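You operate a simulated robot arm through the tools that you are given. There is no shell and no other tool.

You are at the controls of a simulated two-armed robot. One attempt, no reset.

Task
Swap sensor and hose between the low tanks and pump 300 ml.
Fine: blue hose onto the steel post first; sensor to the teal tank, hose to the clear one; pump into the jug, then jug onto the long drip tray; spill nothing. Set down upright: teal-handled jug.
Where things are to end (x, y in the base frame): teal-handled jug within 0.06 m of [0.59, 0.48].

It is judged by the outcome, as a careful person would: the job done as asked, and still so three seconds after it is handed in. It fails if anything else is knocked over, pushed out of place, dropped, spilled or broken.

Robot
Two 7-joint arms with fingered hands on one trunk that stands fixed in place. Base frame: the origin is at the foot of the trunk, x ahead of it, y to its left, z up. Lengths are in m, angles in degrees, forces in N, time in s.
The left shoulder is at [0.07, 0.157, 1.464], the right one opposite. With the tool pointing down near the work surface each hand reaches from about 0.1 to 0.52 m from the base axis, measured 20 degrees to its own side. Payload 5 kg a hand.
Tool frame (each hand has its own): the origin (TCP) lies between the finger pads and is the grasp point; the fingertips stand 0.031 m ahead of it; z points along the fingers, y is the line along which they close. The gripper opens to 0.156 m; its body begins 0.088 m behind the TCP. The gripper is a hand of 4 fingers: y runs from the thumb to the fingers, the wrist lies at [0, 0, -0.249] in the tool frame.
Orientation is that of the tool frame in the base frame, as a unit quaternion [w, x, y, z]. With the fingers straight down and closing along the base's y, the tool's x points along the base's -x, its y along +y and its z along -z.

Tools
- The arms move only by the tool nudge_tool. It takes "left_rows", "right_rows" or both (then of equal length, played together; a hand with none holds still); each is a list that holds one entry, the list of rows, each a list of 6 numbers: the shift along the base's x, y, z in units of 400 mm (1.0 is 400 mm), then the turn, a rotation vector about the base's x, y, z in units of 180 degrees (1.0 is 180 degrees). In form: [[[x, y, z, ax, ay, az], ...]]. A call has 1 to 20 rows; each row is the pose to reach, as a shift and turn from the pose commanded when the call began. A call with a number of a shift or a turn outside -1 to 1 is refused whole. Each row takes 0.2 s and may step no farther than 0.05 m and 8.6 degrees from the row before; otherwise, the whole call is refused. Where a pose cannot be reached the arm comes as near as it can. A force on the tool above 40 N (or 10 N above the force at the start of the call, whichever is more), or a blocked arm, ends the call early, and 0.2 s more pass. In this call time passes only in rows, and 0.2 s behind the last. The reply holds the time, the measured pose of the TCP, the force on the tool along the base axes, the opening and the grip force, in the units named above and with some noise, with the torque about the TCP (base axes, N m) and any sound that the robot's microphone picked up.
- Cameras (640 x 400 px; columns grow to the right, rows downward): "scene" is now at [0.1333, 0.0097, 1.6817]; the picture's right is [0.12, -0.99, 0.00], its down [-0.66, -0.08, -0.75] and it looks along [0.74, 0.09, -0.66] (base axes); focal length 314 px, centre (320, 200). "left" rides on the left gripper at [-0.072, 0.002, -0.111] in its tool frame; the picture's right is [-0.02, -1.00, 0.00], its down [0.84, -0.02, -0.54] and it looks along [0.54, -0.01, 0.84] (tool axes); focal length 234 px, centre (320, 200). "right" rides on the right gripper at [0.072, 0.002, -0.111] in its tool frame; the picture's right is [-0.02, 1.00, 0.00], its down [-0.84, -0.02, -0.54] and it looks along [-0.54, -0.01, 0.84] (tool axes); focal length 234 px, centre (320, 200). There is no depth. A picture from a camera that has moved, and an enlarged one, comes with that camera's place and axes in the base frame and with its lens.
- camera(camera): a new picture of that camera. The clock stands still meanwhile.
- raise_lower(by): slides the trunk up (or, below 0, down) by that many m; the arms and the scene camera ride with it, the base frame stays. It gives what a move gives, with no picture.
- set_fingers(finger1, finger2, finger3, thumb_bend, hand): sets how far each is bent, from 0 (flat) to 1 (curled in); at 0.3 the hand is open as for a grip, at 0.7 the pads meet at the TCP. One left out holds its place. A second passes; each finger stops where it meets its share of the squeeze, and holds until it gets a number again. It is the only way to open and close the hand. It gives what a move gives, with no picture; readings hold the bend of each and the force on the fingers (four entries, about 0 where the hand has none), thumb and palm.
- head_to(pan, tilt): turns the head with the scene camera to pan (to the left, within 86 degrees either way) and tilt (down, from -29 to 69), counted from straight ahead of the robot. It gives what a move gives.
- enlarge(camera, box): a new picture of the part [left, top, right, bottom] of that camera's present view, enlarged. The clock stands still meanwhile.
- finish_job(): hands the job in; it is judged then, once.

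Places have to be worked out from the pictures, the camera data and where the tool is seen. Open the grippers and draw the arms clear of the work before you hand the job in, unless the task says otherwise.

The tools are called after "Request:" as name(argument=value, ...) on one line, values as JSON. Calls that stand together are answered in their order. nudge_tool: Moves the arms, as the interface text tells. Its arguments: {"type":"object","properties":{"left_rows":{"type":"array","items":{"type":"array","items":{"type":"array","items":{"type":"number"}}}},"right_rows":{"type":"array","items":{"type":"array","items":{"type":"array","items":{"type":"number"}}}}},"required":[]} The other tools are called the same way: raise_lower (by) moves the trunk up or down; set_fingers (finger1, finger2, finger3, thumb_bend, hand) moves the fingers one by one; head_to (pan, tilt) turns the head that bears the scene camera; camera (camera) takes a picture; enlarge (camera, box) takes an enlarged picture of a part of a camera's view; finish_job () hands the job in.

At the start:

```text
t: 0.0
left_eef_pos: [0.4653, 0.2623, 1.4272]
left_orientation: [0.0, 0.0, 1.0, 0.0]
left_wrist_force: [-0.4, 0.1, 0.3]
left_wrist_torque: [0.0, 0.02, 0.01]
left_gripper_width: 0.1562
left_gripper_force: 0.1
left_shape: jaw
left_bend: [0.3, 0.3, 0.3, 0.3]
left_finger forces: [0.0, 0.0, 0.1, 0.0, 0.0, 0.1]
right_eef_pos: [0.4343, -0.1286, 1.4579]
right_orientation: [0.0, 0.001, 1.0, -0.001]
right_wrist_force: [0.0, 0.7, 0.9]
right_wrist_torque: [-0.02, 0.01, 0.01]
right_gripper_width: 0.1561
right_gripper_force: 0.1
right_shape: jaw
right_bend: [0.3, 0.3, 0.3, 0.3]
right_finger forces: [0.0, 0.1, 0.0, 0.0, 0.0, 0.1]
trunk travel left (down, up): [-0.85, 0.09]
head pan, tilt (commanded): [7.0, 41.4]
```

scene: 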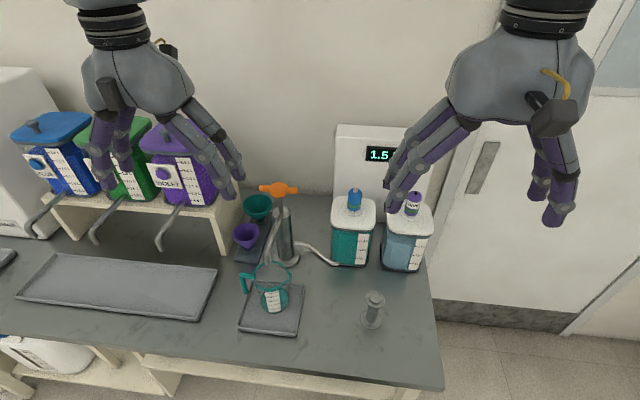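
right: 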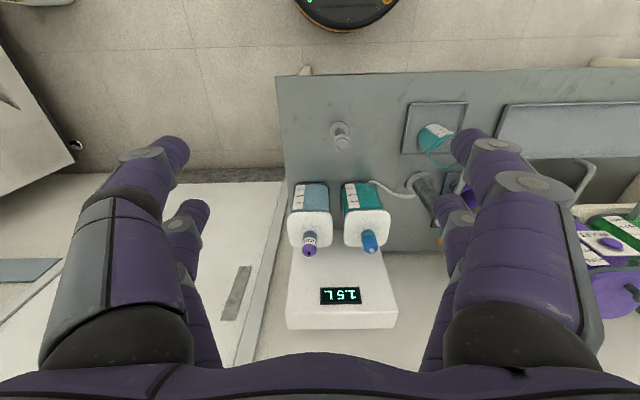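
left: 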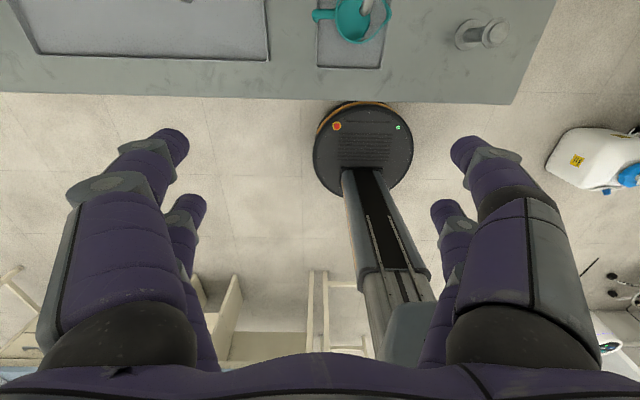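

I start by looking closely at the tanks, the pump and the post before any movement.

Request:
enlarge(camera="scene", box=[300, 120, 460, 280])

Request:
enlarge(camera="scene", box=[200, 160, 400, 360])

Request:
enlarge(camera="right", box=[270, 80, 480, 340])

```text
2.50 times, centred on (380, 200) of scene
camera zoom: at [0.1333, 0.0097, 1.6817], right [0.12, -0.99, 0.0], down [-0.66, -0.08, -0.75], along [0.74, 0.09, -0.66], focal length 784 px, centre (170, 200)
```

zoom: 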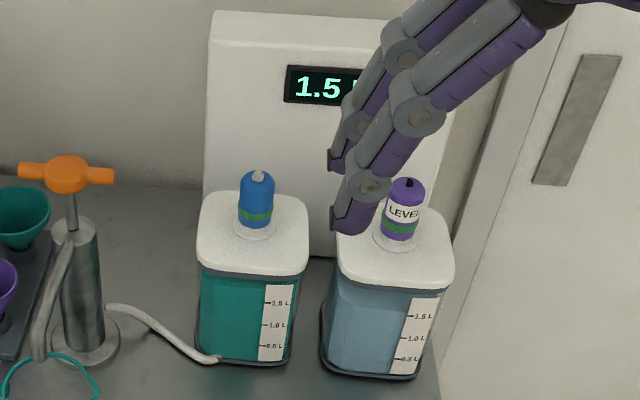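

```text
2.00 times, centred on (300, 260) of scene
camera zoom: at [0.1333, 0.0097, 1.6817], right [0.12, -0.99, 0.0], down [-0.66, -0.08, -0.75], along [0.74, 0.09, -0.66], focal length 627 px, centre (360, 80)
```

zoom: 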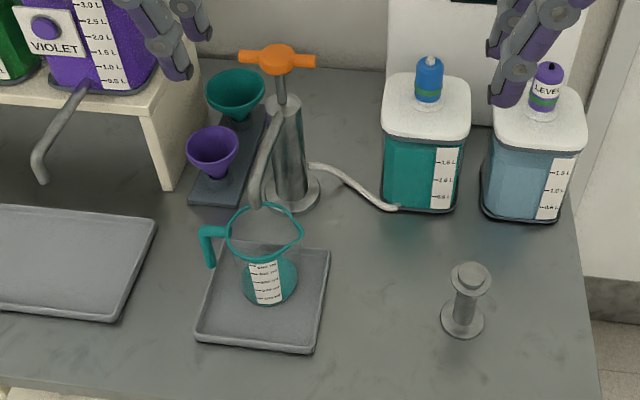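

```text
1.54 times, centred on (375, 210) of right
camera zoom: at [0.3619, -0.1269, 1.5699], right [0.03, 1.0, 0.0], down [0.84, -0.02, 0.54], along [0.54, -0.01, -0.84], focal length 360 px, centre (235, 185)
```

zoom: 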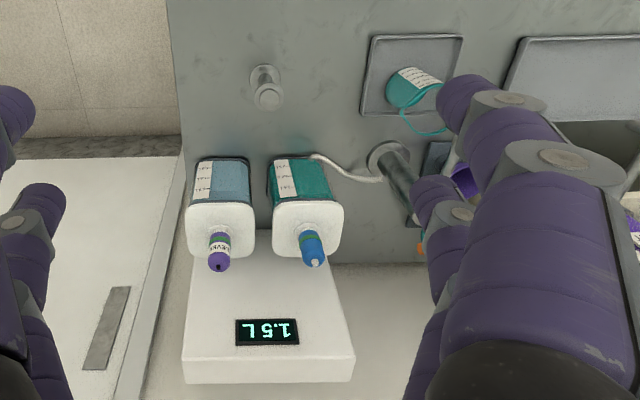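

The blue hose head stands on the teal tank, the purple LEVEL sensor on the clear one. I enlarge the jug, post and pump for details.

Request:
enlarge(camera="scene", box=[230, 240, 310, 340])

Request:
enlarge(camera="scene", box=[340, 270, 410, 340])

Request:
enlarge(camera="scene", box=[320, 175, 440, 275])

Request:
enlarge(camera="scene", box=[220, 170, 320, 280])

```text
4.00 times, centred on (270, 290) of scene
camera zoom: at [0.1333, 0.0097, 1.6817], right [0.12, -0.99, 0.0], down [-0.66, -0.08, -0.75], along [0.74, 0.09, -0.66], focal length 1255 px, centre (520, -160)
```

zoom: 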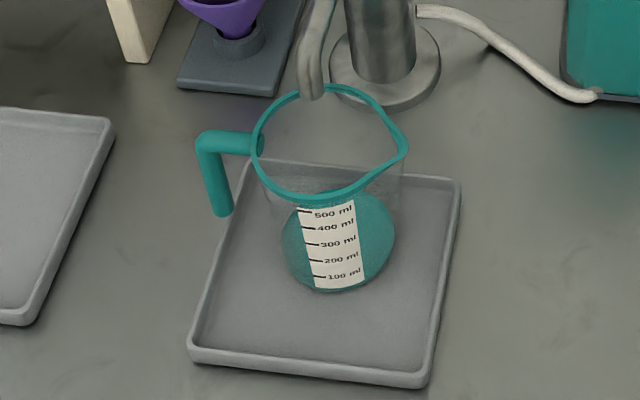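

```text
5.71 times, centred on (375, 305) of scene
camera zoom: at [0.1333, 0.0097, 1.6817], right [0.12, -0.99, 0.0], down [-0.66, -0.08, -0.75], along [0.74, 0.09, -0.66], focal length 1793 px, centre (6, -400)
```

zoom: 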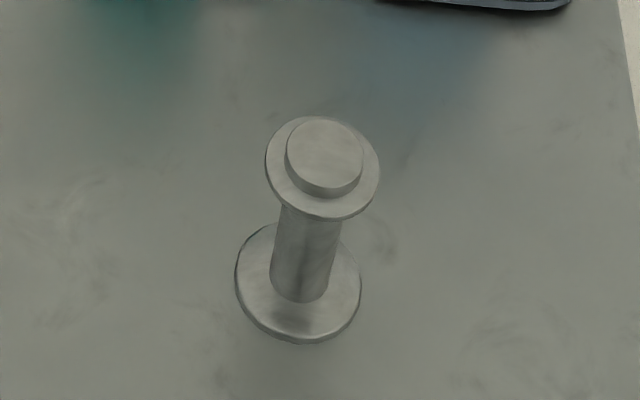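

```text
4.00 times, centred on (380, 225) of scene
camera zoom: at [0.1333, 0.0097, 1.6817], right [0.12, -0.99, 0.0], down [-0.66, -0.08, -0.75], along [0.74, 0.09, -0.66], focal length 1255 px, centre (80, 100)
```

zoom: 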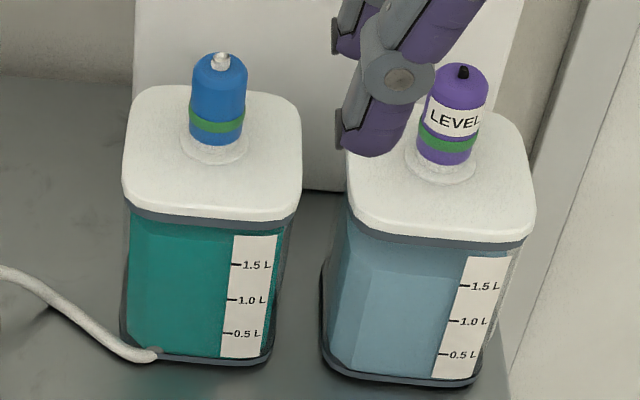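

```text
3.64 times, centred on (270, 225) of scene
camera zoom: at [0.1333, 0.0097, 1.6817], right [0.12, -0.99, 0.0], down [-0.66, -0.08, -0.75], along [0.74, 0.09, -0.66], focal length 1141 px, centre (502, 109)
```

zoom: 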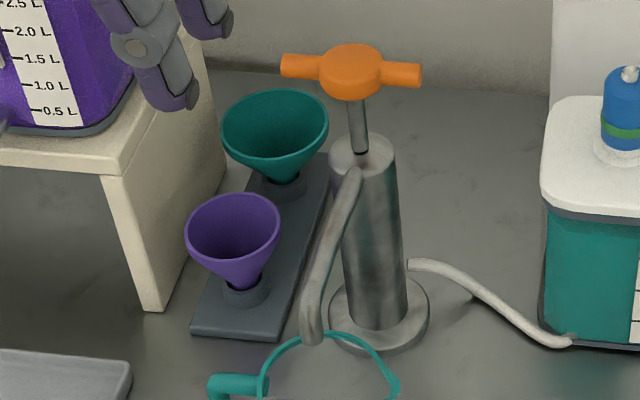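

The jug already shows something teal in it, the pump spout hangs over it, and the post is near [0.556, -0.07]. Before moving I check which finger is which on the right hand by bending finger1 alone.

Request:
set_fingers(hand="right", finger1=0.7)

Request:
camera(camera="right")

Request:
set_fingers(hand="right", finger1=0.3, thumb_bend=0.7)

Request:
camera(camera="right")

```text
t: 1.0
left_eef_pos: [0.4657, 0.2629, 1.4282]
left_orientation: [0.0, 0.0, 1.0, 0.0]
left_wrist_force: [-0.6, 0.1, 0.5]
left_wrist_torque: [-0.03, -0.03, 0.02]
left_gripper_width: 0.1558
left_gripper_force: 0.0
left_shape: jaw
left_bend: [0.3, 0.3, 0.3, 0.3]
left_finger forces: [0.1, 0.0, 0.0, 0.0, 0.1, 0.0]
right_eef_pos: [0.4338, -0.1291, 1.4589]
right_orientation: [0.0, 0.001, 1.0, 0.0]
right_wrist_force: [-0.1, -0.2, 0.2]
right_wrist_torque: [0.01, 0.01, 0.02]
right_gripper_width: 0.0828
right_gripper_force: 0.1
right_shape: fingers
right_bend: [0.7, 0.3, 0.3, 0.3]
right_finger forces: [0.1, 0.0, 0.0, 0.0, 0.0, 0.0]
trunk travel left (down, up): [-0.85, 0.09]
head pan, tilt (commanded): [7.0, 41.4]
```

```text
taken
camera right: at [0.3619, -0.1269, 1.5699], right [0.03, 1.0, 0.0], down [0.84, -0.02, 0.54], along [0.54, -0.01, -0.84], focal length 234 px, centre (320, 200)
```

right: 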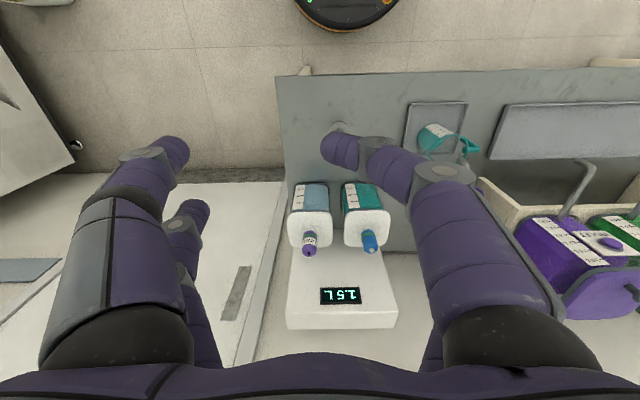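

```text
t: 2.0
left_eef_pos: [0.4659, 0.2629, 1.4268]
left_orientation: [0.0, 0.0, 1.0, 0.0]
left_wrist_force: [0.2, 0.0, 0.8]
left_wrist_torque: [-0.04, 0.01, 0.0]
left_gripper_width: 0.1557
left_gripper_force: 0.0
left_shape: jaw
left_bend: [0.3, 0.3, 0.3, 0.3]
left_finger forces: [0.1, 0.0, 0.0, 0.1, 0.1, 0.0]
right_eef_pos: [0.4338, -0.1279, 1.4583]
right_orientation: [0.0, 0.001, 1.0, 0.0]
right_wrist_force: [-0.3, -0.7, 0.9]
right_wrist_torque: [0.0, -0.05, -0.02]
right_gripper_width: 0.0819
right_gripper_force: 0.2
right_shape: fingers
right_bend: [0.3, 0.3, 0.3, 0.7]
right_finger forces: [0.0, 0.1, 0.0, 0.0, 0.0, 0.0]
trunk travel left (down, up): [-0.85, 0.09]
head pan, tilt (commanded): [7.0, 41.4]
```

```text
taken
camera right: at [0.3619, -0.1269, 1.5699], right [0.03, 1.0, 0.0], down [0.84, -0.02, 0.54], along [0.54, -0.01, -0.84], focal length 234 px, centre (320, 200)
```

right: 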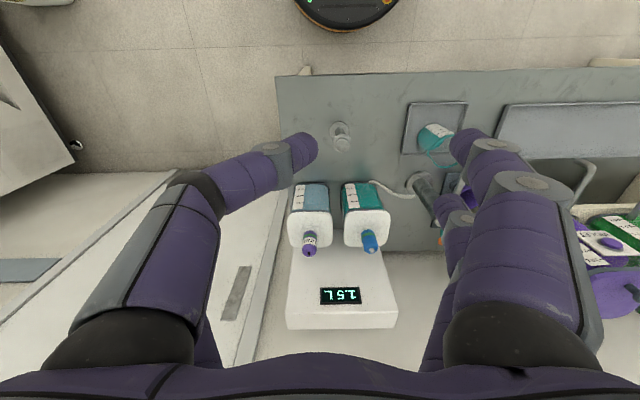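

The thumb sits on the -y side and finger1 on the +y side near the camera. I check fingers 2 and 3 likewise.

Request:
set_fingers(hand="right", thumb_bend=0.3, finger2=0.7)

Request:
camera(camera="right")

Request:
set_fingers(hand="right", finger2=0.3, finger3=0.7)

Request:
camera(camera="right")

Request:
camera(camera="scene")

```text
t: 3.0
left_eef_pos: [0.4672, 0.2624, 1.4265]
left_orientation: [0.0, -0.001, 1.0, 0.0]
left_wrist_force: [0.0, 0.7, -0.2]
left_wrist_torque: [-0.01, -0.04, -0.01]
left_gripper_width: 0.1561
left_gripper_force: 0.1
left_shape: jaw
left_bend: [0.3, 0.3, 0.3, 0.3]
left_finger forces: [0.0, 0.0, 0.1, 0.1, 0.0, 0.1]
right_eef_pos: [0.4332, -0.1289, 1.4582]
right_orientation: [0.0, 0.001, 1.0, 0.0]
right_wrist_force: [-0.7, -0.3, -0.4]
right_wrist_torque: [0.03, 0.04, -0.01]
right_gripper_width: 0.1596
right_gripper_force: 0.0
right_shape: fingers
right_bend: [0.3, 0.7, 0.3, 0.3]
right_finger forces: [0.0, 0.0, 0.0, 0.1, 0.0, 0.0]
trunk travel left (down, up): [-0.85, 0.09]
head pan, tilt (commanded): [7.0, 41.4]
```

```text
taken
camera right: at [0.3619, -0.1269, 1.5699], right [0.03, 1.0, 0.0], down [0.84, -0.02, 0.54], along [0.54, -0.01, -0.84], focal length 234 px, centre (320, 200)
```

right: 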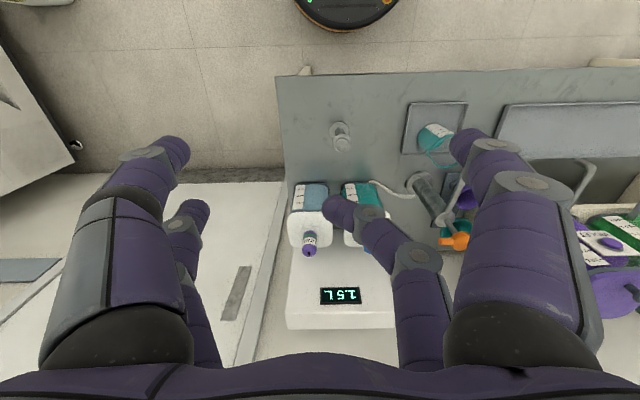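

```text
t: 4.0
left_eef_pos: [0.4654, 0.2622, 1.4283]
left_orientation: [0.0, 0.0, 1.0, -0.001]
left_wrist_force: [1.7, -0.3, -0.6]
left_wrist_torque: [-0.01, 0.0, 0.01]
left_gripper_width: 0.1561
left_gripper_force: 0.0
left_shape: jaw
left_bend: [0.3, 0.3, 0.3, 0.3]
left_finger forces: [0.0, 0.0, 0.0, 0.1, 0.0, 0.0]
right_eef_pos: [0.4338, -0.1278, 1.4587]
right_orientation: [0.0, 0.001, 1.0, 0.0]
right_wrist_force: [-0.1, -0.2, -0.8]
right_wrist_torque: [0.03, -0.01, 0.02]
right_gripper_width: 0.1598
right_gripper_force: 0.0
right_shape: fingers
right_bend: [0.3, 0.3, 0.7, 0.3]
right_finger forces: [0.0, 0.0, 0.0, 0.0, 0.0, 0.1]
trunk travel left (down, up): [-0.85, 0.09]
head pan, tilt (commanded): [7.0, 41.4]
```

```text
taken
camera right: at [0.3619, -0.1269, 1.5699], right [0.03, 1.0, 0.0], down [0.84, -0.02, 0.54], along [0.54, -0.01, -0.84], focal length 234 px, centre (320, 200)
```

right: 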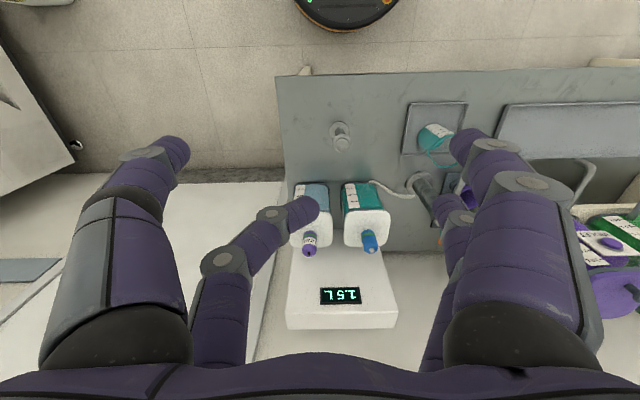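

```text
taken
camera scene: at [0.1334, 0.0097, 1.6817], right [0.12, -0.99, 0.0], down [-0.66, -0.08, -0.75], along [0.74, 0.09, -0.66], focal length 314 px, centre (320, 200)
```

scene: 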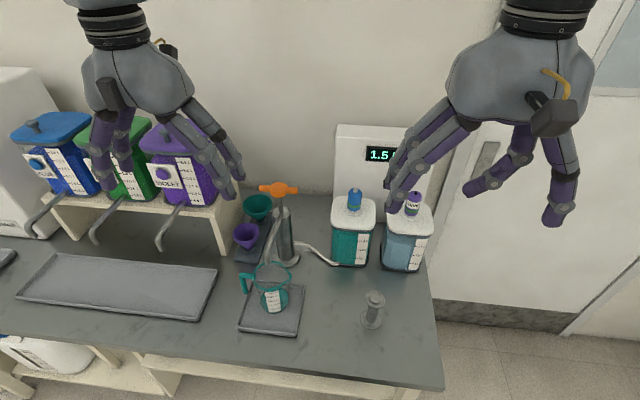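

Fingers come in two pairs (finger1/finger2 on +y, thumb/finger3 on -y). I straighten finger3 back and lower the trunk 0.18 m, which keeps both hands well above everything, to gain reach.

Request:
set_fingers(hand="right", finger1=0.3, finger2=0.3, finger3=0.3, thumb_bend=0.3)

Request:
raise_lower(by=-0.18)

Request:
camera(camera="scene")

Request:
enlarge(camera="scene", box=[220, 180, 320, 320])

```text
t: 5.0
left_eef_pos: [0.4669, 0.2625, 1.4282]
left_orientation: [0.0, 0.0, 1.0, 0.0]
left_wrist_force: [1.0, -0.3, 0.4]
left_wrist_torque: [0.01, -0.01, 0.02]
left_gripper_width: 0.1559
left_gripper_force: 0.1
left_shape: jaw
left_bend: [0.3, 0.3, 0.3, 0.3]
left_finger forces: [0.0, 0.0, 0.0, 0.0, 0.0, 0.0]
right_eef_pos: [0.4333, -0.1292, 1.458]
right_orientation: [0.001, 0.002, 1.0, 0.0]
right_wrist_force: [-0.4, 0.1, 0.4]
right_wrist_torque: [0.0, -0.03, -0.01]
right_gripper_width: 0.1595
right_gripper_force: 0.0
right_shape: fingers
right_bend: [0.3, 0.3, 0.3, 0.3]
right_finger forces: [0.0, 0.0, 0.1, 0.0, 0.0, 0.1]
trunk travel left (down, up): [-0.85, 0.09]
head pan, tilt (commanded): [7.0, 41.4]
```

```text
t: 7.0
left_eef_pos: [0.4655, 0.2616, 1.2473]
left_orientation: [0.0, 0.001, 1.0, 0.0]
left_wrist_force: [0.2, 0.4, -0.6]
left_wrist_torque: [-0.02, 0.02, 0.0]
left_gripper_width: 0.1557
left_gripper_force: 0.1
left_shape: jaw
left_bend: [0.3, 0.3, 0.3, 0.3]
left_finger forces: [0.0, 0.0, 0.0, 0.0, 0.0, 0.0]
right_eef_pos: [0.4332, -0.1286, 1.278]
right_orientation: [0.0, 0.001, 1.0, 0.0]
right_wrist_force: [-0.4, 0.2, 0.5]
right_wrist_torque: [-0.05, 0.0, -0.03]
right_gripper_width: 0.1594
right_gripper_force: 0.0
right_shape: fingers
right_bend: [0.3, 0.3, 0.3, 0.3]
right_finger forces: [0.0, 0.0, 0.0, 0.0, 0.1, 0.0]
trunk travel left (down, up): [-0.67, 0.27]
head pan, tilt (commanded): [7.0, 41.4]
```

```text
taken
camera scene: at [0.1332, 0.0097, 1.5017], right [0.12, -0.99, 0.0], down [-0.66, -0.08, -0.75], along [0.74, 0.09, -0.66], focal length 314 px, centre (320, 200)
```

scene: 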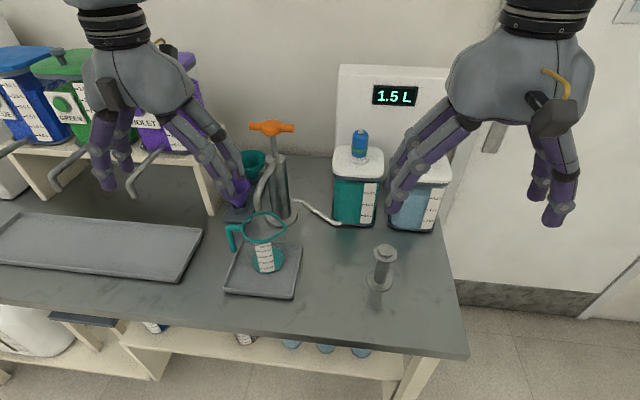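

```text
2.86 times, centred on (270, 250) of scene
camera zoom: at [0.1332, 0.0097, 1.5017], right [0.12, -0.99, 0.0], down [-0.66, -0.08, -0.75], along [0.74, 0.09, -0.66], focal length 896 px, centre (463, 57)
```

zoom: 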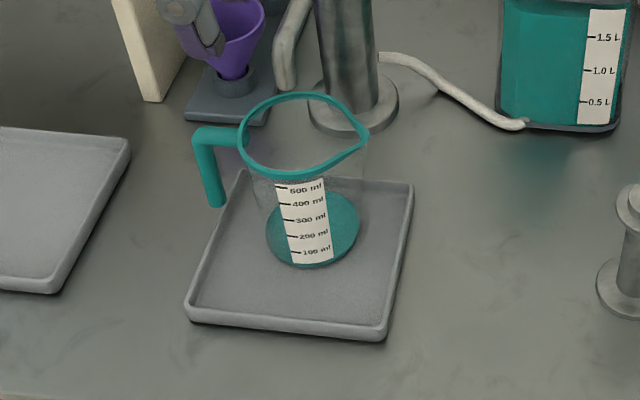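

The jug's teal part looks like its base disc, and the spout tip triangulates to about [0.584, 0.193, 1.057] above the jug rim. I take zooms from this lower view to triangulate the caps, post and pump.

Request:
enlarge(camera="scene", box=[320, 120, 460, 300])

Request:
enlarge(camera="scene", box=[350, 230, 420, 300])

Request:
enlarge(camera="scene", box=[220, 110, 320, 230])

Request:
enlarge(camera="scene", box=[0, 130, 220, 290])

```text
2.22 times, centred on (390, 210) of scene
camera zoom: at [0.1332, 0.0097, 1.5017], right [0.12, -0.99, 0.0], down [-0.66, -0.08, -0.75], along [0.74, 0.09, -0.66], focal length 697 px, centre (164, 178)
```

zoom: 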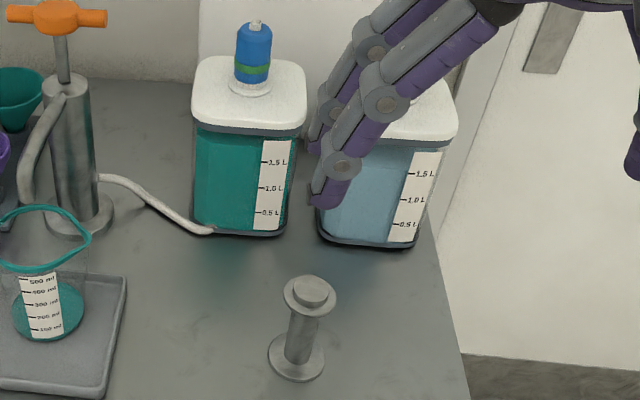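

```text
5.71 times, centred on (385, 265) of scene
camera zoom: at [0.1332, 0.0097, 1.5017], right [0.12, -0.99, 0.0], down [-0.66, -0.08, -0.75], along [0.74, 0.09, -0.66], focal length 1793 px, centre (-51, -171)
```

zoom: 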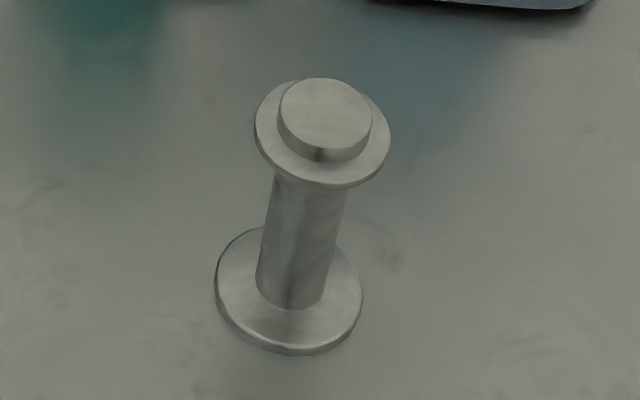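

```text
3.33 times, centred on (270, 170) of scene
camera zoom: at [0.1332, 0.0097, 1.5017], right [0.12, -0.99, 0.0], down [-0.66, -0.08, -0.75], along [0.74, 0.09, -0.66], focal length 1046 px, centre (487, 300)
```

zoom: 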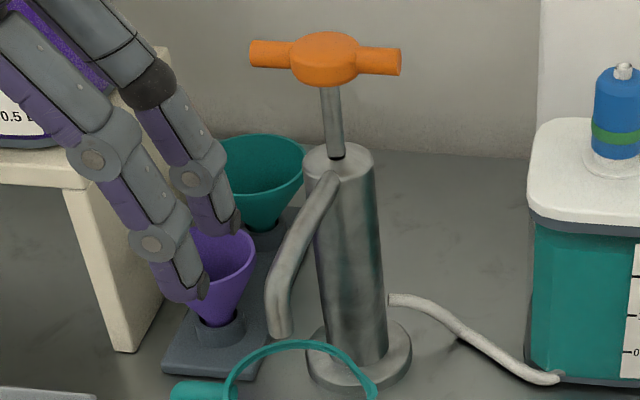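

```text
2.50 times, centred on (110, 210) of scene
camera zoom: at [0.1332, 0.0097, 1.5017], right [0.12, -0.99, 0.0], down [-0.66, -0.08, -0.75], along [0.74, 0.09, -0.66], focal length 784 px, centre (845, 175)
```

zoom: 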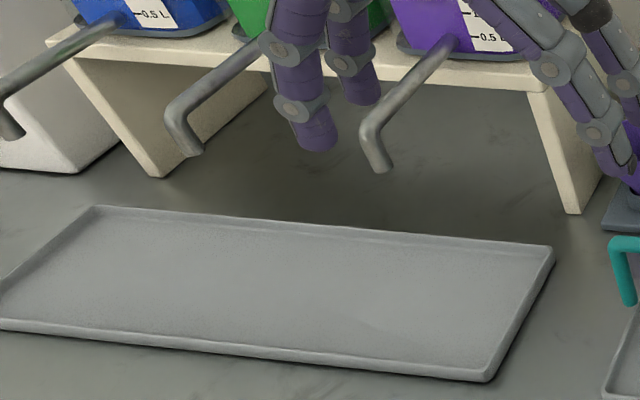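

Triangulation puts the blue hose head near [0.80, -0.006], sensor near [0.795, -0.166], their necks at z≈1.066, post [0.570, -0.076] with top z≈0.988, table z≈0.88. I swing the right hand forward to point 30° below horizontal at safe height to test the reach.

Request:
nudge_tool(right_rows=[[[0.07, 0, 0, 0, -0.0417, 0], [0.14, 0, 0, 0, -0.0833, 0], [0.21, 0, 0, 0, -0.125, 0], [0.28, 0, 0, 0, -0.1667, 0], [0.35, 0, 0, 0, -0.2083, 0], [0.42, 0, 0, 0, -0.25, 0], [0.49, 0, 0, 0, -0.2917, 0], [0.56, 0, 0, 0, -0.3333, 0]]])

Request:
camera(camera="scene")

Request:
camera(camera="right")

```text
t: 8.8
left_eef_pos: [0.467, 0.2626, 1.2482]
left_orientation: [-0.001, 0.0, 1.0, 0.001]
left_wrist_force: [0.1, -0.5, 0.0]
left_wrist_torque: [0.01, 0.01, -0.01]
left_gripper_width: 0.1556
left_gripper_force: 0.1
left_shape: jaw
left_bend: [0.3, 0.3, 0.3, 0.3]
left_finger forces: [0.0, 0.0, 0.0, 0.1, 0.1, 0.1]
right_eef_pos: [0.6587, -0.1296, 1.2785]
right_orientation: [0.501, 0.0, 0.865, 0.001]
right_wrist_force: [-0.3, -0.5, 0.3]
right_wrist_torque: [0.02, 0.0, -0.03]
right_gripper_width: 0.1597
right_gripper_force: 0.0
right_shape: fingers
right_bend: [0.3, 0.3, 0.3, 0.3]
right_finger forces: [0.0, 0.0, 0.0, 0.0, 0.0, 0.1]
trunk travel left (down, up): [-0.67, 0.27]
head pan, tilt (commanded): [7.0, 41.4]
```

```text
taken
camera scene: at [0.1342, 0.0094, 1.5016], right [0.12, -0.99, 0.0], down [-0.66, -0.08, -0.75], along [0.74, 0.09, -0.66], focal length 314 px, centre (320, 200)
```

scene: 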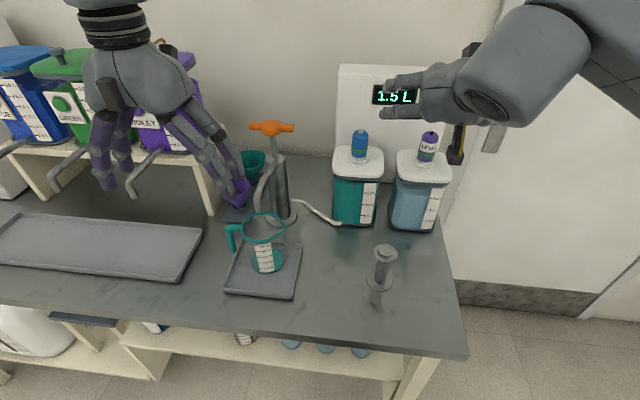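

```text
taken
camera right: at [0.5266, -0.1271, 1.2712], right [0.01, 1.0, 0.02], down [-0.05, -0.02, 1.0], along [1.0, -0.01, 0.05], focal length 234 px, centre (320, 200)
```

right: 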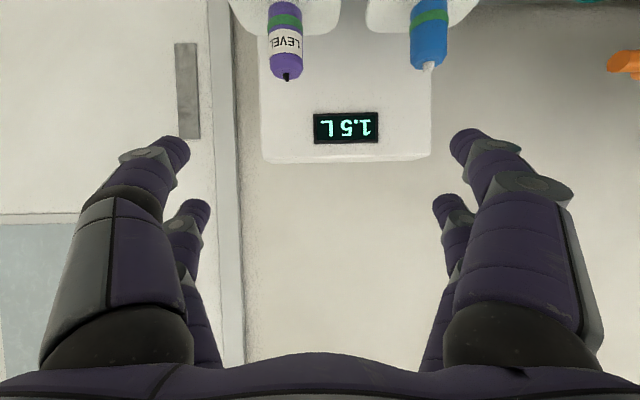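

The right camera now looks horizontally and its centre is the TCP; sensor fits [0.80, -0.164] (top 1.145) and hose head [0.80, -0.004] (top 1.137). I bring the hand level with the caps but well in front of them and flatten the pitch to 10° for a side view.

Request:
nudge_tool(right_rows=[[[-0.01, 0.05, -0.05, 0, -0.0185, 0], [-0.02, 0.1, -0.1, 0, -0.037, 0], [-0.03, 0.15, -0.15, 0, -0.0556, 0], [-0.04, 0.2, -0.2, 0, -0.0741, 0], [-0.05, 0.25, -0.26, 0, -0.0926, 0], [-0.05, 0.3, -0.32, 0, -0.1111, 0]]])

Request:
camera(camera="right")

Request:
camera(camera="scene")

```text
t: 10.2
left_eef_pos: [0.4661, 0.2614, 1.2479]
left_orientation: [-0.001, 0.001, 1.0, 0.0]
left_wrist_force: [0.4, 0.0, -0.5]
left_wrist_torque: [0.0, -0.03, -0.02]
left_gripper_width: 0.1558
left_gripper_force: 0.0
left_shape: jaw
left_bend: [0.3, 0.3, 0.3, 0.3]
left_finger forces: [0.0, 0.1, 0.0, 0.1, 0.1, 0.0]
right_eef_pos: [0.6433, -0.0186, 1.207]
right_orientation: [0.626, -0.008, 0.78, -0.003]
right_wrist_force: [0.3, 0.2, 0.0]
right_wrist_torque: [0.0, 0.03, 0.0]
right_gripper_width: 0.1601
right_gripper_force: 0.1
right_shape: fingers
right_bend: [0.3, 0.3, 0.3, 0.3]
right_finger forces: [0.1, 0.0, 0.0, 0.0, 0.1, 0.0]
right hand out of reach, approached as far as the arm can: row 5, 6
trunk travel left (down, up): [-0.67, 0.27]
head pan, tilt (commanded): [7.0, 41.4]
```

```text
taken
camera right: at [0.5196, -0.019, 1.1604], right [0.0, 1.0, 0.01], down [-0.35, -0.01, 0.94], along [0.94, 0.0, 0.35], focal length 234 px, centre (320, 200)
```

right: 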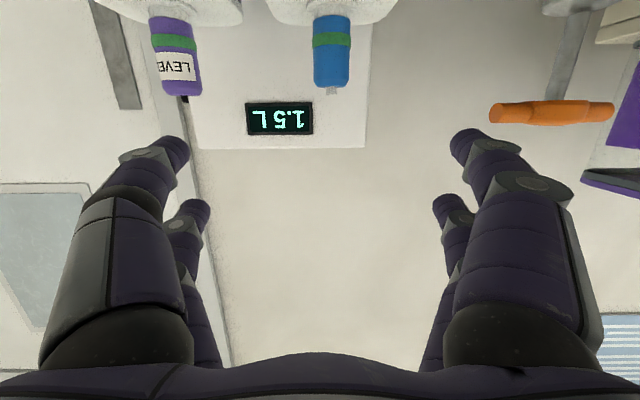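

```text
taken
camera scene: at [0.1329, 0.0101, 1.5016], right [0.12, -0.99, 0.0], down [-0.66, -0.08, -0.75], along [0.74, 0.09, -0.66], focal length 314 px, centre (320, 200)
```

scene: 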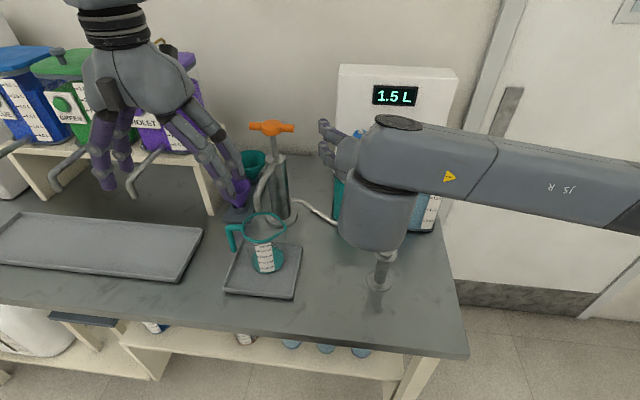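

Rows 5–6 were out of reach because the wrist is bent hard when the hand is level this close in; the arm straightens further out. I back the hand off toward the post with some leftward yaw to find a comfortable pose for parking the hose there.

Request:
nudge_tool(right_rows=[[[0, 0, 0.05, 0, 0.01, 0.02], [0, -0.03, 0.1, 0, 0.03, 0.05]]])

```text
t: 10.8
left_eef_pos: [0.4647, 0.2603, 1.2483]
left_orientation: [0.0, -0.001, 1.0, 0.002]
left_wrist_force: [-0.3, -0.8, 0.4]
left_wrist_torque: [0.04, -0.01, -0.03]
left_gripper_width: 0.1556
left_gripper_force: 0.1
left_shape: jaw
left_bend: [0.3, 0.3, 0.3, 0.3]
left_finger forces: [0.0, 0.0, 0.1, 0.0, 0.1, 0.0]
right_eef_pos: [0.643, -0.0342, 1.2453]
right_orientation: [0.604, -0.059, 0.793, 0.052]
right_wrist_force: [-0.1, -0.4, 0.7]
right_wrist_torque: [-0.02, 0.0, 0.04]
right_gripper_width: 0.1596
right_gripper_force: 0.0
right_shape: fingers
right_bend: [0.3, 0.3, 0.3, 0.3]
right_finger forces: [0.0, 0.0, 0.0, 0.1, 0.1, 0.0]
trunk travel left (down, up): [-0.67, 0.27]
head pan, tilt (commanded): [7.0, 41.4]
```

The commanded pose follows the reached one. I now test the parking pose above the post: TCP near [0.57, -0.076, 1.06], pitch about 20°, yaw about 40° to the left.

Request:
nudge_tool(right_rows=[[[-0.0228, -0.0131, -0.02, -0.0015, 0.0033, 0.0215], [-0.0456, -0.0263, -0.06, -0.003, 0.0065, 0.043], [-0.0684, -0.0394, -0.12, -0.0045, 0.0098, 0.0645], [-0.0913, -0.0525, -0.19, -0.006, 0.013, 0.086], [-0.1141, -0.0656, -0.26, -0.0075, 0.0163, 0.1075], [-0.1369, -0.0788, -0.33, -0.009, 0.0195, 0.129], [-0.1597, -0.0919, -0.4, -0.0105, 0.0228, 0.1505], [-0.1825, -0.105, -0.4625, -0.012, 0.026, 0.172]]])

Request:
camera(camera="scene")

Request:
camera(camera="right")

```text
t: 12.6
left_eef_pos: [0.4665, 0.262, 1.2483]
left_orientation: [0.0, 0.0, 1.0, -0.001]
left_wrist_force: [0.0, 0.2, 0.0]
left_wrist_torque: [-0.02, 0.01, -0.02]
left_gripper_width: 0.156
left_gripper_force: 0.1
left_shape: jaw
left_bend: [0.3, 0.3, 0.3, 0.3]
left_finger forces: [0.0, 0.0, 0.0, 0.0, 0.0, 0.0]
right_eef_pos: [0.5716, -0.0742, 1.0603]
right_orientation: [0.535, -0.278, 0.773, 0.198]
right_wrist_force: [0.5, -1.2, 0.4]
right_wrist_torque: [0.0, 0.02, 0.02]
right_gripper_width: 0.1597
right_gripper_force: 0.0
right_shape: fingers
right_bend: [0.3, 0.3, 0.3, 0.3]
right_finger forces: [0.0, 0.0, 0.1, 0.1, 0.0, 0.0]
trunk travel left (down, up): [-0.67, 0.27]
head pan, tilt (commanded): [7.0, 41.4]
```

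```text
taken
camera scene: at [0.1333, 0.0089, 1.5017], right [0.12, -0.99, 0.0], down [-0.66, -0.08, -0.75], along [0.74, 0.09, -0.66], focal length 314 px, centre (320, 200)
```

scene: 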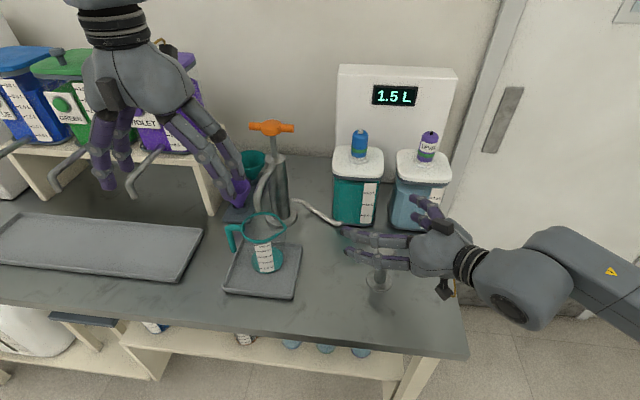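

```text
taken
camera right: at [0.471, -0.1564, 1.0322], right [-0.64, 0.77, 0.03], down [-0.15, -0.16, 0.98], along [0.76, 0.62, 0.22], focal length 234 px, centre (320, 200)
```

right: 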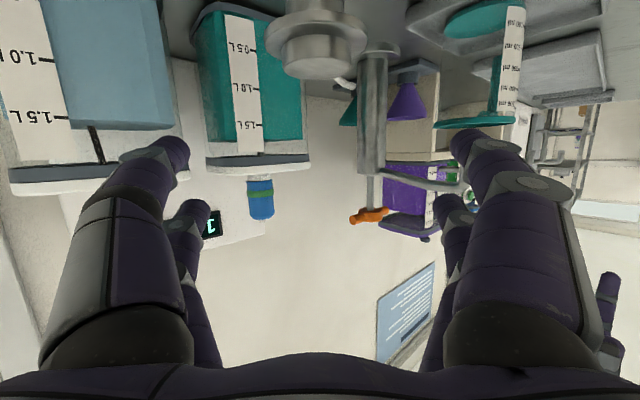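

The parking pose is reachable. The jug looks empty with a teal base; let me enlarge this side view to judge the cap, probe and jug.

Request:
enlarge(camera="right", box=[0, 0, 320, 240])

Request:
enlarge(camera="right", box=[330, 0, 620, 240])

```text
1.67 times, centred on (160, 120) of right
camera zoom: at [0.471, -0.1564, 1.0322], right [-0.64, 0.77, 0.03], down [-0.15, -0.16, 0.98], along [0.76, 0.62, 0.22], focal length 390 px, centre (587, 333)
```

zoom: 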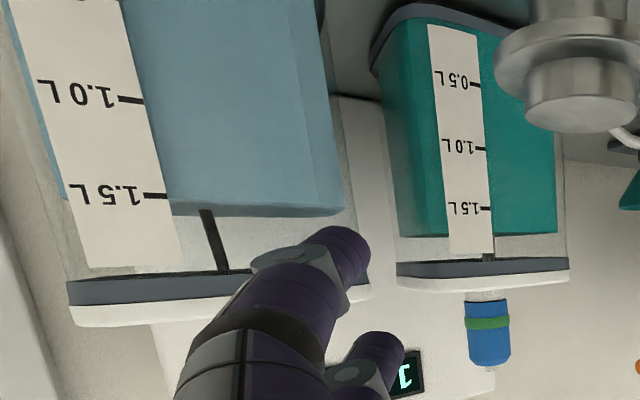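

```text
1.67 times, centred on (475, 120) of right
camera zoom: at [0.471, -0.1564, 1.0322], right [-0.64, 0.77, 0.03], down [-0.15, -0.16, 0.98], along [0.76, 0.62, 0.22], focal length 390 px, centre (62, 333)
```

zoom: 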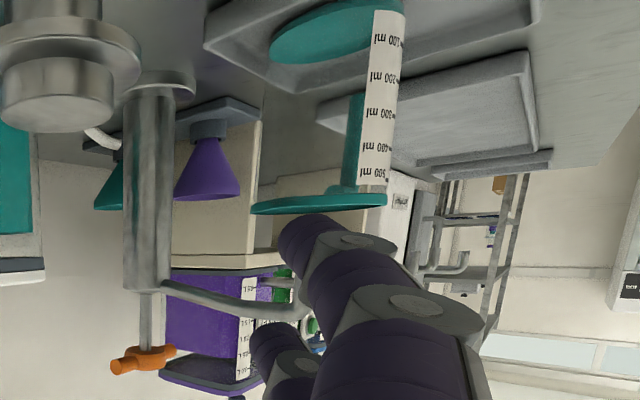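

Both tanks sit around 1.5 L, each with a rod hanging into the liquid, so I must lift well clear. I raise the hand, then lower the trunk 0.06 m so the arm can stretch out to the hose head with pitch 20°.

Request:
nudge_tool(right_rows=[[[0.02, 0.01, 0.08, 0, 0, -0.0097], [0.05, 0.025, 0.16, 0, 0, -0.0194], [0.085, 0.04, 0.23, 0, 0, -0.0292], [0.1225, 0.06, 0.2875, 0, 0, -0.0389]]])

Request:
raise_lower(by=-0.06)

Request:
camera(camera="right")

```text
t: 13.6
left_eef_pos: [0.4661, 0.2623, 1.2469]
left_orientation: [0.0, 0.0, 1.0, 0.0]
left_wrist_force: [0.8, -1.0, 0.8]
left_wrist_torque: [-0.02, 0.0, -0.04]
left_gripper_width: 0.1558
left_gripper_force: 0.1
left_shape: jaw
left_bend: [0.3, 0.3, 0.3, 0.3]
left_finger forces: [0.0, 0.0, 0.0, 0.1, 0.0, 0.1]
right_eef_pos: [0.6205, -0.0492, 1.1755]
right_orientation: [0.546, -0.23, 0.789, 0.164]
right_wrist_force: [0.0, 0.4, -0.4]
right_wrist_torque: [0.0, -0.01, 0.04]
right_gripper_width: 0.1602
right_gripper_force: 0.1
right_shape: fingers
right_bend: [0.3, 0.3, 0.3, 0.3]
right_finger forces: [0.0, 0.1, 0.1, 0.0, 0.0, 0.0]
trunk travel left (down, up): [-0.67, 0.27]
head pan, tilt (commanded): [7.0, 41.4]
```

```text
t: 14.6
left_eef_pos: [0.4658, 0.2633, 1.1873]
left_orientation: [0.0, 0.0, 1.0, 0.0]
left_wrist_force: [-0.6, -0.1, -0.3]
left_wrist_torque: [0.04, 0.0, 0.0]
left_gripper_width: 0.1558
left_gripper_force: 0.0
left_shape: jaw
left_bend: [0.3, 0.3, 0.3, 0.3]
left_finger forces: [0.0, 0.0, 0.1, 0.1, 0.0, 0.1]
right_eef_pos: [0.6212, -0.0498, 1.1165]
right_orientation: [0.547, -0.23, 0.788, 0.164]
right_wrist_force: [0.1, 0.1, 0.4]
right_wrist_torque: [-0.02, -0.02, -0.02]
right_gripper_width: 0.1599
right_gripper_force: 0.1
right_shape: fingers
right_bend: [0.3, 0.3, 0.3, 0.3]
right_finger forces: [0.0, 0.0, 0.0, 0.0, 0.1, 0.0]
trunk travel left (down, up): [-0.61, 0.33]
head pan, tilt (commanded): [7.0, 41.4]
```

```text
taken
camera right: at [0.5112, -0.1185, 1.0873], right [-0.54, 0.84, 0.03], down [-0.17, -0.14, 0.98], along [0.83, 0.52, 0.22], focal length 234 px, centre (320, 200)
```

right: 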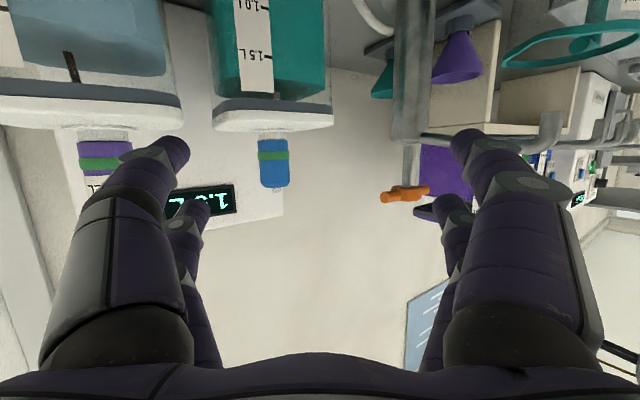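

The hand sits at [0.621, -0.050, 1.117] with the hose head ahead. I advance to about x=0.735 while turning the yaw toward 17°, then look again.

Request:
nudge_tool(right_rows=[[[0.055, 0.018, 0, 0, 0, -0.0178], [0.11, 0.036, 0, 0, 0, -0.0356], [0.165, 0.054, 0, 0, 0, -0.0533], [0.22, 0.07, 0, 0, 0, -0.0711], [0.275, 0.085, 0, 0, 0, -0.0889]]])

Request:
camera(camera="right")

Request:
camera(camera="scene")

```text
t: 15.8
left_eef_pos: [0.4676, 0.263, 1.1872]
left_orientation: [0.0, 0.0, 1.0, 0.0]
left_wrist_force: [0.8, -0.4, -0.3]
left_wrist_torque: [0.01, 0.03, 0.01]
left_gripper_width: 0.1559
left_gripper_force: 0.1
left_shape: jaw
left_bend: [0.3, 0.3, 0.3, 0.3]
left_finger forces: [0.0, 0.0, 0.0, 0.0, 0.0, 0.1]
right_eef_pos: [0.73, -0.0157, 1.1145]
right_orientation: [0.563, -0.118, 0.813, 0.086]
right_wrist_force: [0.0, -0.6, -0.1]
right_wrist_torque: [0.0, 0.01, 0.03]
right_gripper_width: 0.1599
right_gripper_force: 0.1
right_shape: fingers
right_bend: [0.3, 0.3, 0.3, 0.3]
right_finger forces: [0.1, 0.0, 0.1, 0.0, 0.1, 0.0]
trunk travel left (down, up): [-0.61, 0.33]
head pan, tilt (commanded): [7.0, 41.4]
```

```text
taken
camera right: at [0.6064, -0.0516, 1.0862], right [-0.28, 0.96, 0.03], down [-0.2, -0.09, 0.98], along [0.94, 0.27, 0.22], focal length 234 px, centre (320, 200)
```

right: 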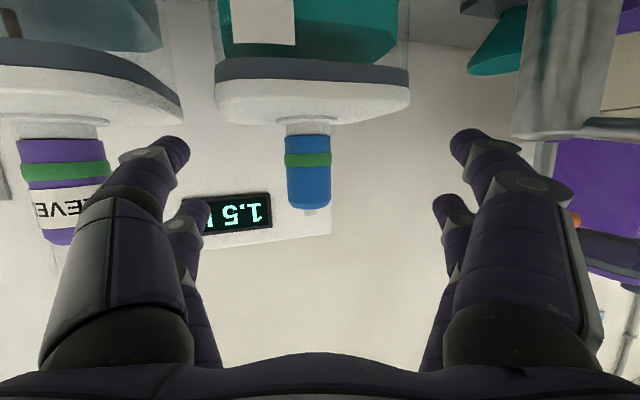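

```text
taken
camera scene: at [0.134, 0.0101, 1.4416], right [0.12, -0.99, 0.0], down [-0.66, -0.08, -0.75], along [0.74, 0.09, -0.66], focal length 314 px, centre (320, 200)
```

scene: 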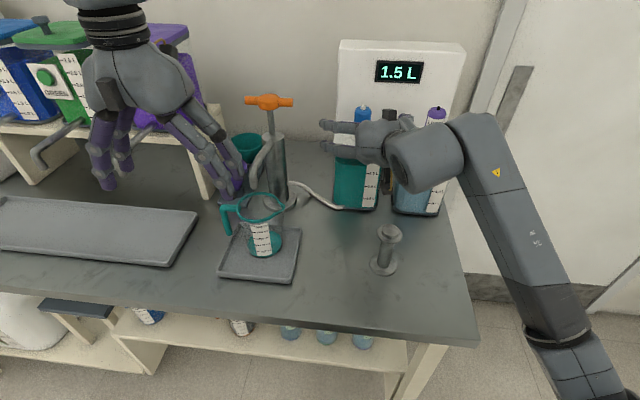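

The hose head fits at about [0.805, -0.004], body from z 1.073 to 1.137. I push in the remaining 7 cm at z≈1.110 with the hand still open.

Request:
nudge_tool(right_rows=[[[0.045, 0.008, -0.003, 0, 0, -0.007], [0.09, 0.0155, -0.006, 0, 0, -0.014], [0.135, 0.0225, -0.009, 0, 0, -0.021], [0.175, 0.0292, -0.011, 0, 0, -0.0278]]])

Request:
camera(camera="right")

Request:
enlarge(camera="scene", box=[290, 60, 480, 230])

```text
t: 16.8
left_eef_pos: [0.4666, 0.2631, 1.1873]
left_orientation: [0.0, 0.0, 1.0, 0.0]
left_wrist_force: [-0.3, 1.0, -0.8]
left_wrist_torque: [0.01, 0.0, 0.0]
left_gripper_width: 0.1559
left_gripper_force: 0.0
left_shape: jaw
left_bend: [0.3, 0.3, 0.3, 0.3]
left_finger forces: [0.1, 0.0, 0.1, 0.0, 0.0, 0.1]
right_eef_pos: [0.8013, -0.0041, 1.1107]
right_orientation: [0.566, -0.083, 0.818, 0.062]
right_wrist_force: [0.3, -0.1, -0.4]
right_wrist_torque: [-0.01, 0.03, 0.01]
right_gripper_width: 0.1599
right_gripper_force: 0.1
right_shape: fingers
right_bend: [0.3, 0.3, 0.3, 0.3]
right_finger forces: [0.0, 0.0, 0.0, 0.1, 0.0, 0.1]
trunk travel left (down, up): [-0.61, 0.33]
head pan, tilt (commanded): [7.0, 41.4]
```

```text
taken
camera right: at [0.6744, -0.0284, 1.0818], right [-0.2, 0.98, 0.03], down [-0.21, -0.07, 0.98], along [0.96, 0.19, 0.22], focal length 234 px, centre (320, 200)
```

right: 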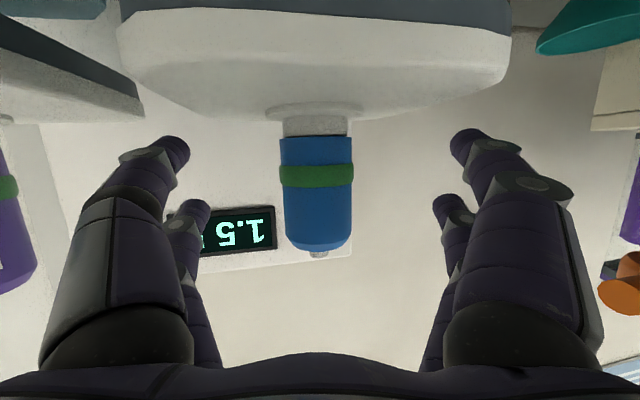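

```text
2.35 times, centred on (385, 145) of scene
camera zoom: at [0.1341, 0.0103, 1.4415], right [0.12, -0.99, 0.0], down [-0.66, -0.08, -0.75], along [0.74, 0.09, -0.66], focal length 738 px, centre (167, 329)
```

zoom: 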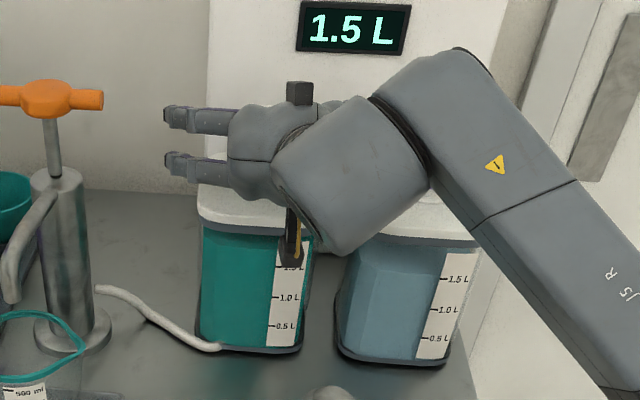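

The hose head is centred in the open hand at the right depth. I close the fingers first to near contact.

Request:
set_fingers(hand="right", finger1=0.55, finger2=0.55, finger3=0.55, thumb_bend=0.55)

Request:
camera(camera="right")

```text
t: 17.8
left_eef_pos: [0.4668, 0.2629, 1.1874]
left_orientation: [0.001, 0.0, 1.0, 0.0]
left_wrist_force: [1.3, -0.5, -0.1]
left_wrist_torque: [-0.04, -0.03, 0.0]
left_gripper_width: 0.1559
left_gripper_force: 0.3
left_shape: jaw
left_bend: [0.3, 0.3, 0.3, 0.3]
left_finger forces: [0.1, 0.0, 0.1, 0.0, 0.0, 0.0]
right_eef_pos: [0.8008, -0.004, 1.1101]
right_orientation: [0.567, -0.084, 0.817, 0.063]
right_wrist_force: [0.1, -0.2, 0.3]
right_wrist_torque: [0.0, -0.01, -0.01]
right_gripper_width: 0.0615
right_gripper_force: 0.0
right_shape: fingers
right_bend: [0.55, 0.55, 0.55, 0.55]
right_finger forces: [0.0, 0.0, 0.0, 0.0, 0.0, 0.0]
trunk travel left (down, up): [-0.61, 0.33]
head pan, tilt (commanded): [7.0, 41.4]
```

```text
taken
camera right: at [0.6737, -0.0287, 1.0822], right [-0.2, 0.98, 0.03], down [-0.21, -0.07, 0.98], along [0.96, 0.19, 0.22], focal length 234 px, centre (320, 200)
```

right: 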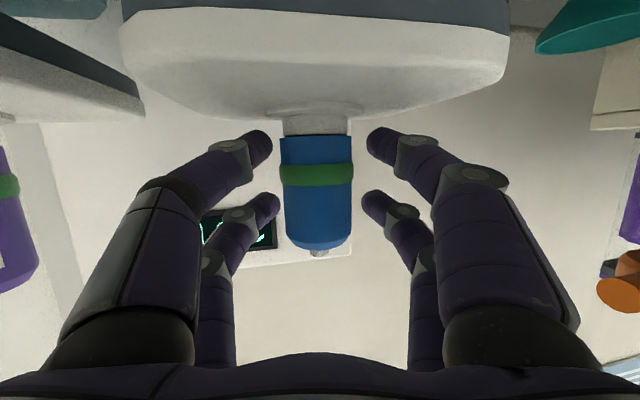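

The finger pairs straddle the head evenly but slightly low; I raise by 1 cm and shift 2 mm right before closing.

Request:
nudge_tool(right_rows=[[[0, -0.005, 0.0225, 0, 0, 0]]])

Request:
set_fingers(hand="right", finger1=0.7, finger2=0.7, finger3=0.7, thumb_bend=0.7)

Request:
camera(camera="right")

```text
t: 18.2
left_eef_pos: [0.4658, 0.2628, 1.1879]
left_orientation: [-0.001, -0.001, 1.0, -0.001]
left_wrist_force: [-0.8, -0.2, 0.1]
left_wrist_torque: [0.02, -0.02, -0.01]
left_gripper_width: 0.156
left_gripper_force: 0.0
left_shape: jaw
left_bend: [0.3, 0.3, 0.3, 0.3]
left_finger forces: [0.1, 0.0, 0.1, 0.1, 0.0, 0.1]
right_eef_pos: [0.8006, -0.0057, 1.1196]
right_orientation: [0.566, -0.084, 0.818, 0.063]
right_wrist_force: [-0.5, 0.7, 0.0]
right_wrist_torque: [-0.04, 0.02, -0.02]
right_gripper_width: 0.0618
right_gripper_force: 0.0
right_shape: fingers
right_bend: [0.55, 0.55, 0.55, 0.55]
right_finger forces: [0.0, 0.1, 0.0, 0.0, 0.1, 0.0]
trunk travel left (down, up): [-0.61, 0.33]
head pan, tilt (commanded): [7.0, 41.4]
```

```text
t: 19.2
left_eef_pos: [0.4668, 0.2616, 1.188]
left_orientation: [0.0, 0.001, 1.0, 0.0]
left_wrist_force: [0.4, 0.4, -0.1]
left_wrist_torque: [0.0, -0.01, 0.01]
left_gripper_width: 0.1558
left_gripper_force: 0.0
left_shape: jaw
left_bend: [0.3, 0.3, 0.3, 0.3]
left_finger forces: [0.0, 0.1, 0.0, 0.1, 0.1, 0.0]
right_eef_pos: [0.8014, -0.0074, 1.1191]
right_orientation: [0.566, -0.083, 0.818, 0.063]
right_wrist_force: [5.1, -2.7, 0.7]
right_wrist_torque: [-0.16, -0.08, 0.05]
right_gripper_width: 0.033
right_gripper_force: 13.1
right_shape: fingers
right_bend: [0.63, 0.66, 0.69, 0.65]
right_finger forces: [7.5, 3.4, 1.6, 0.1, 13.1, 0.1]
trunk travel left (down, up): [-0.61, 0.33]
head pan, tilt (commanded): [7.0, 41.4]
```

```text
taken
camera right: at [0.6747, -0.032, 1.0912], right [-0.2, 0.98, 0.03], down [-0.21, -0.07, 0.98], along [0.96, 0.19, 0.22], focal length 234 px, centre (320, 200)
```

right: 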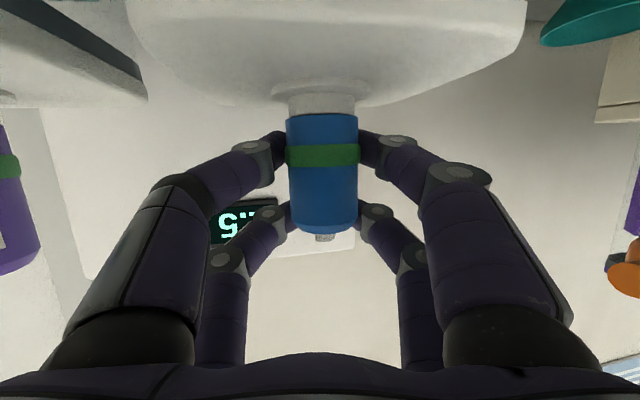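

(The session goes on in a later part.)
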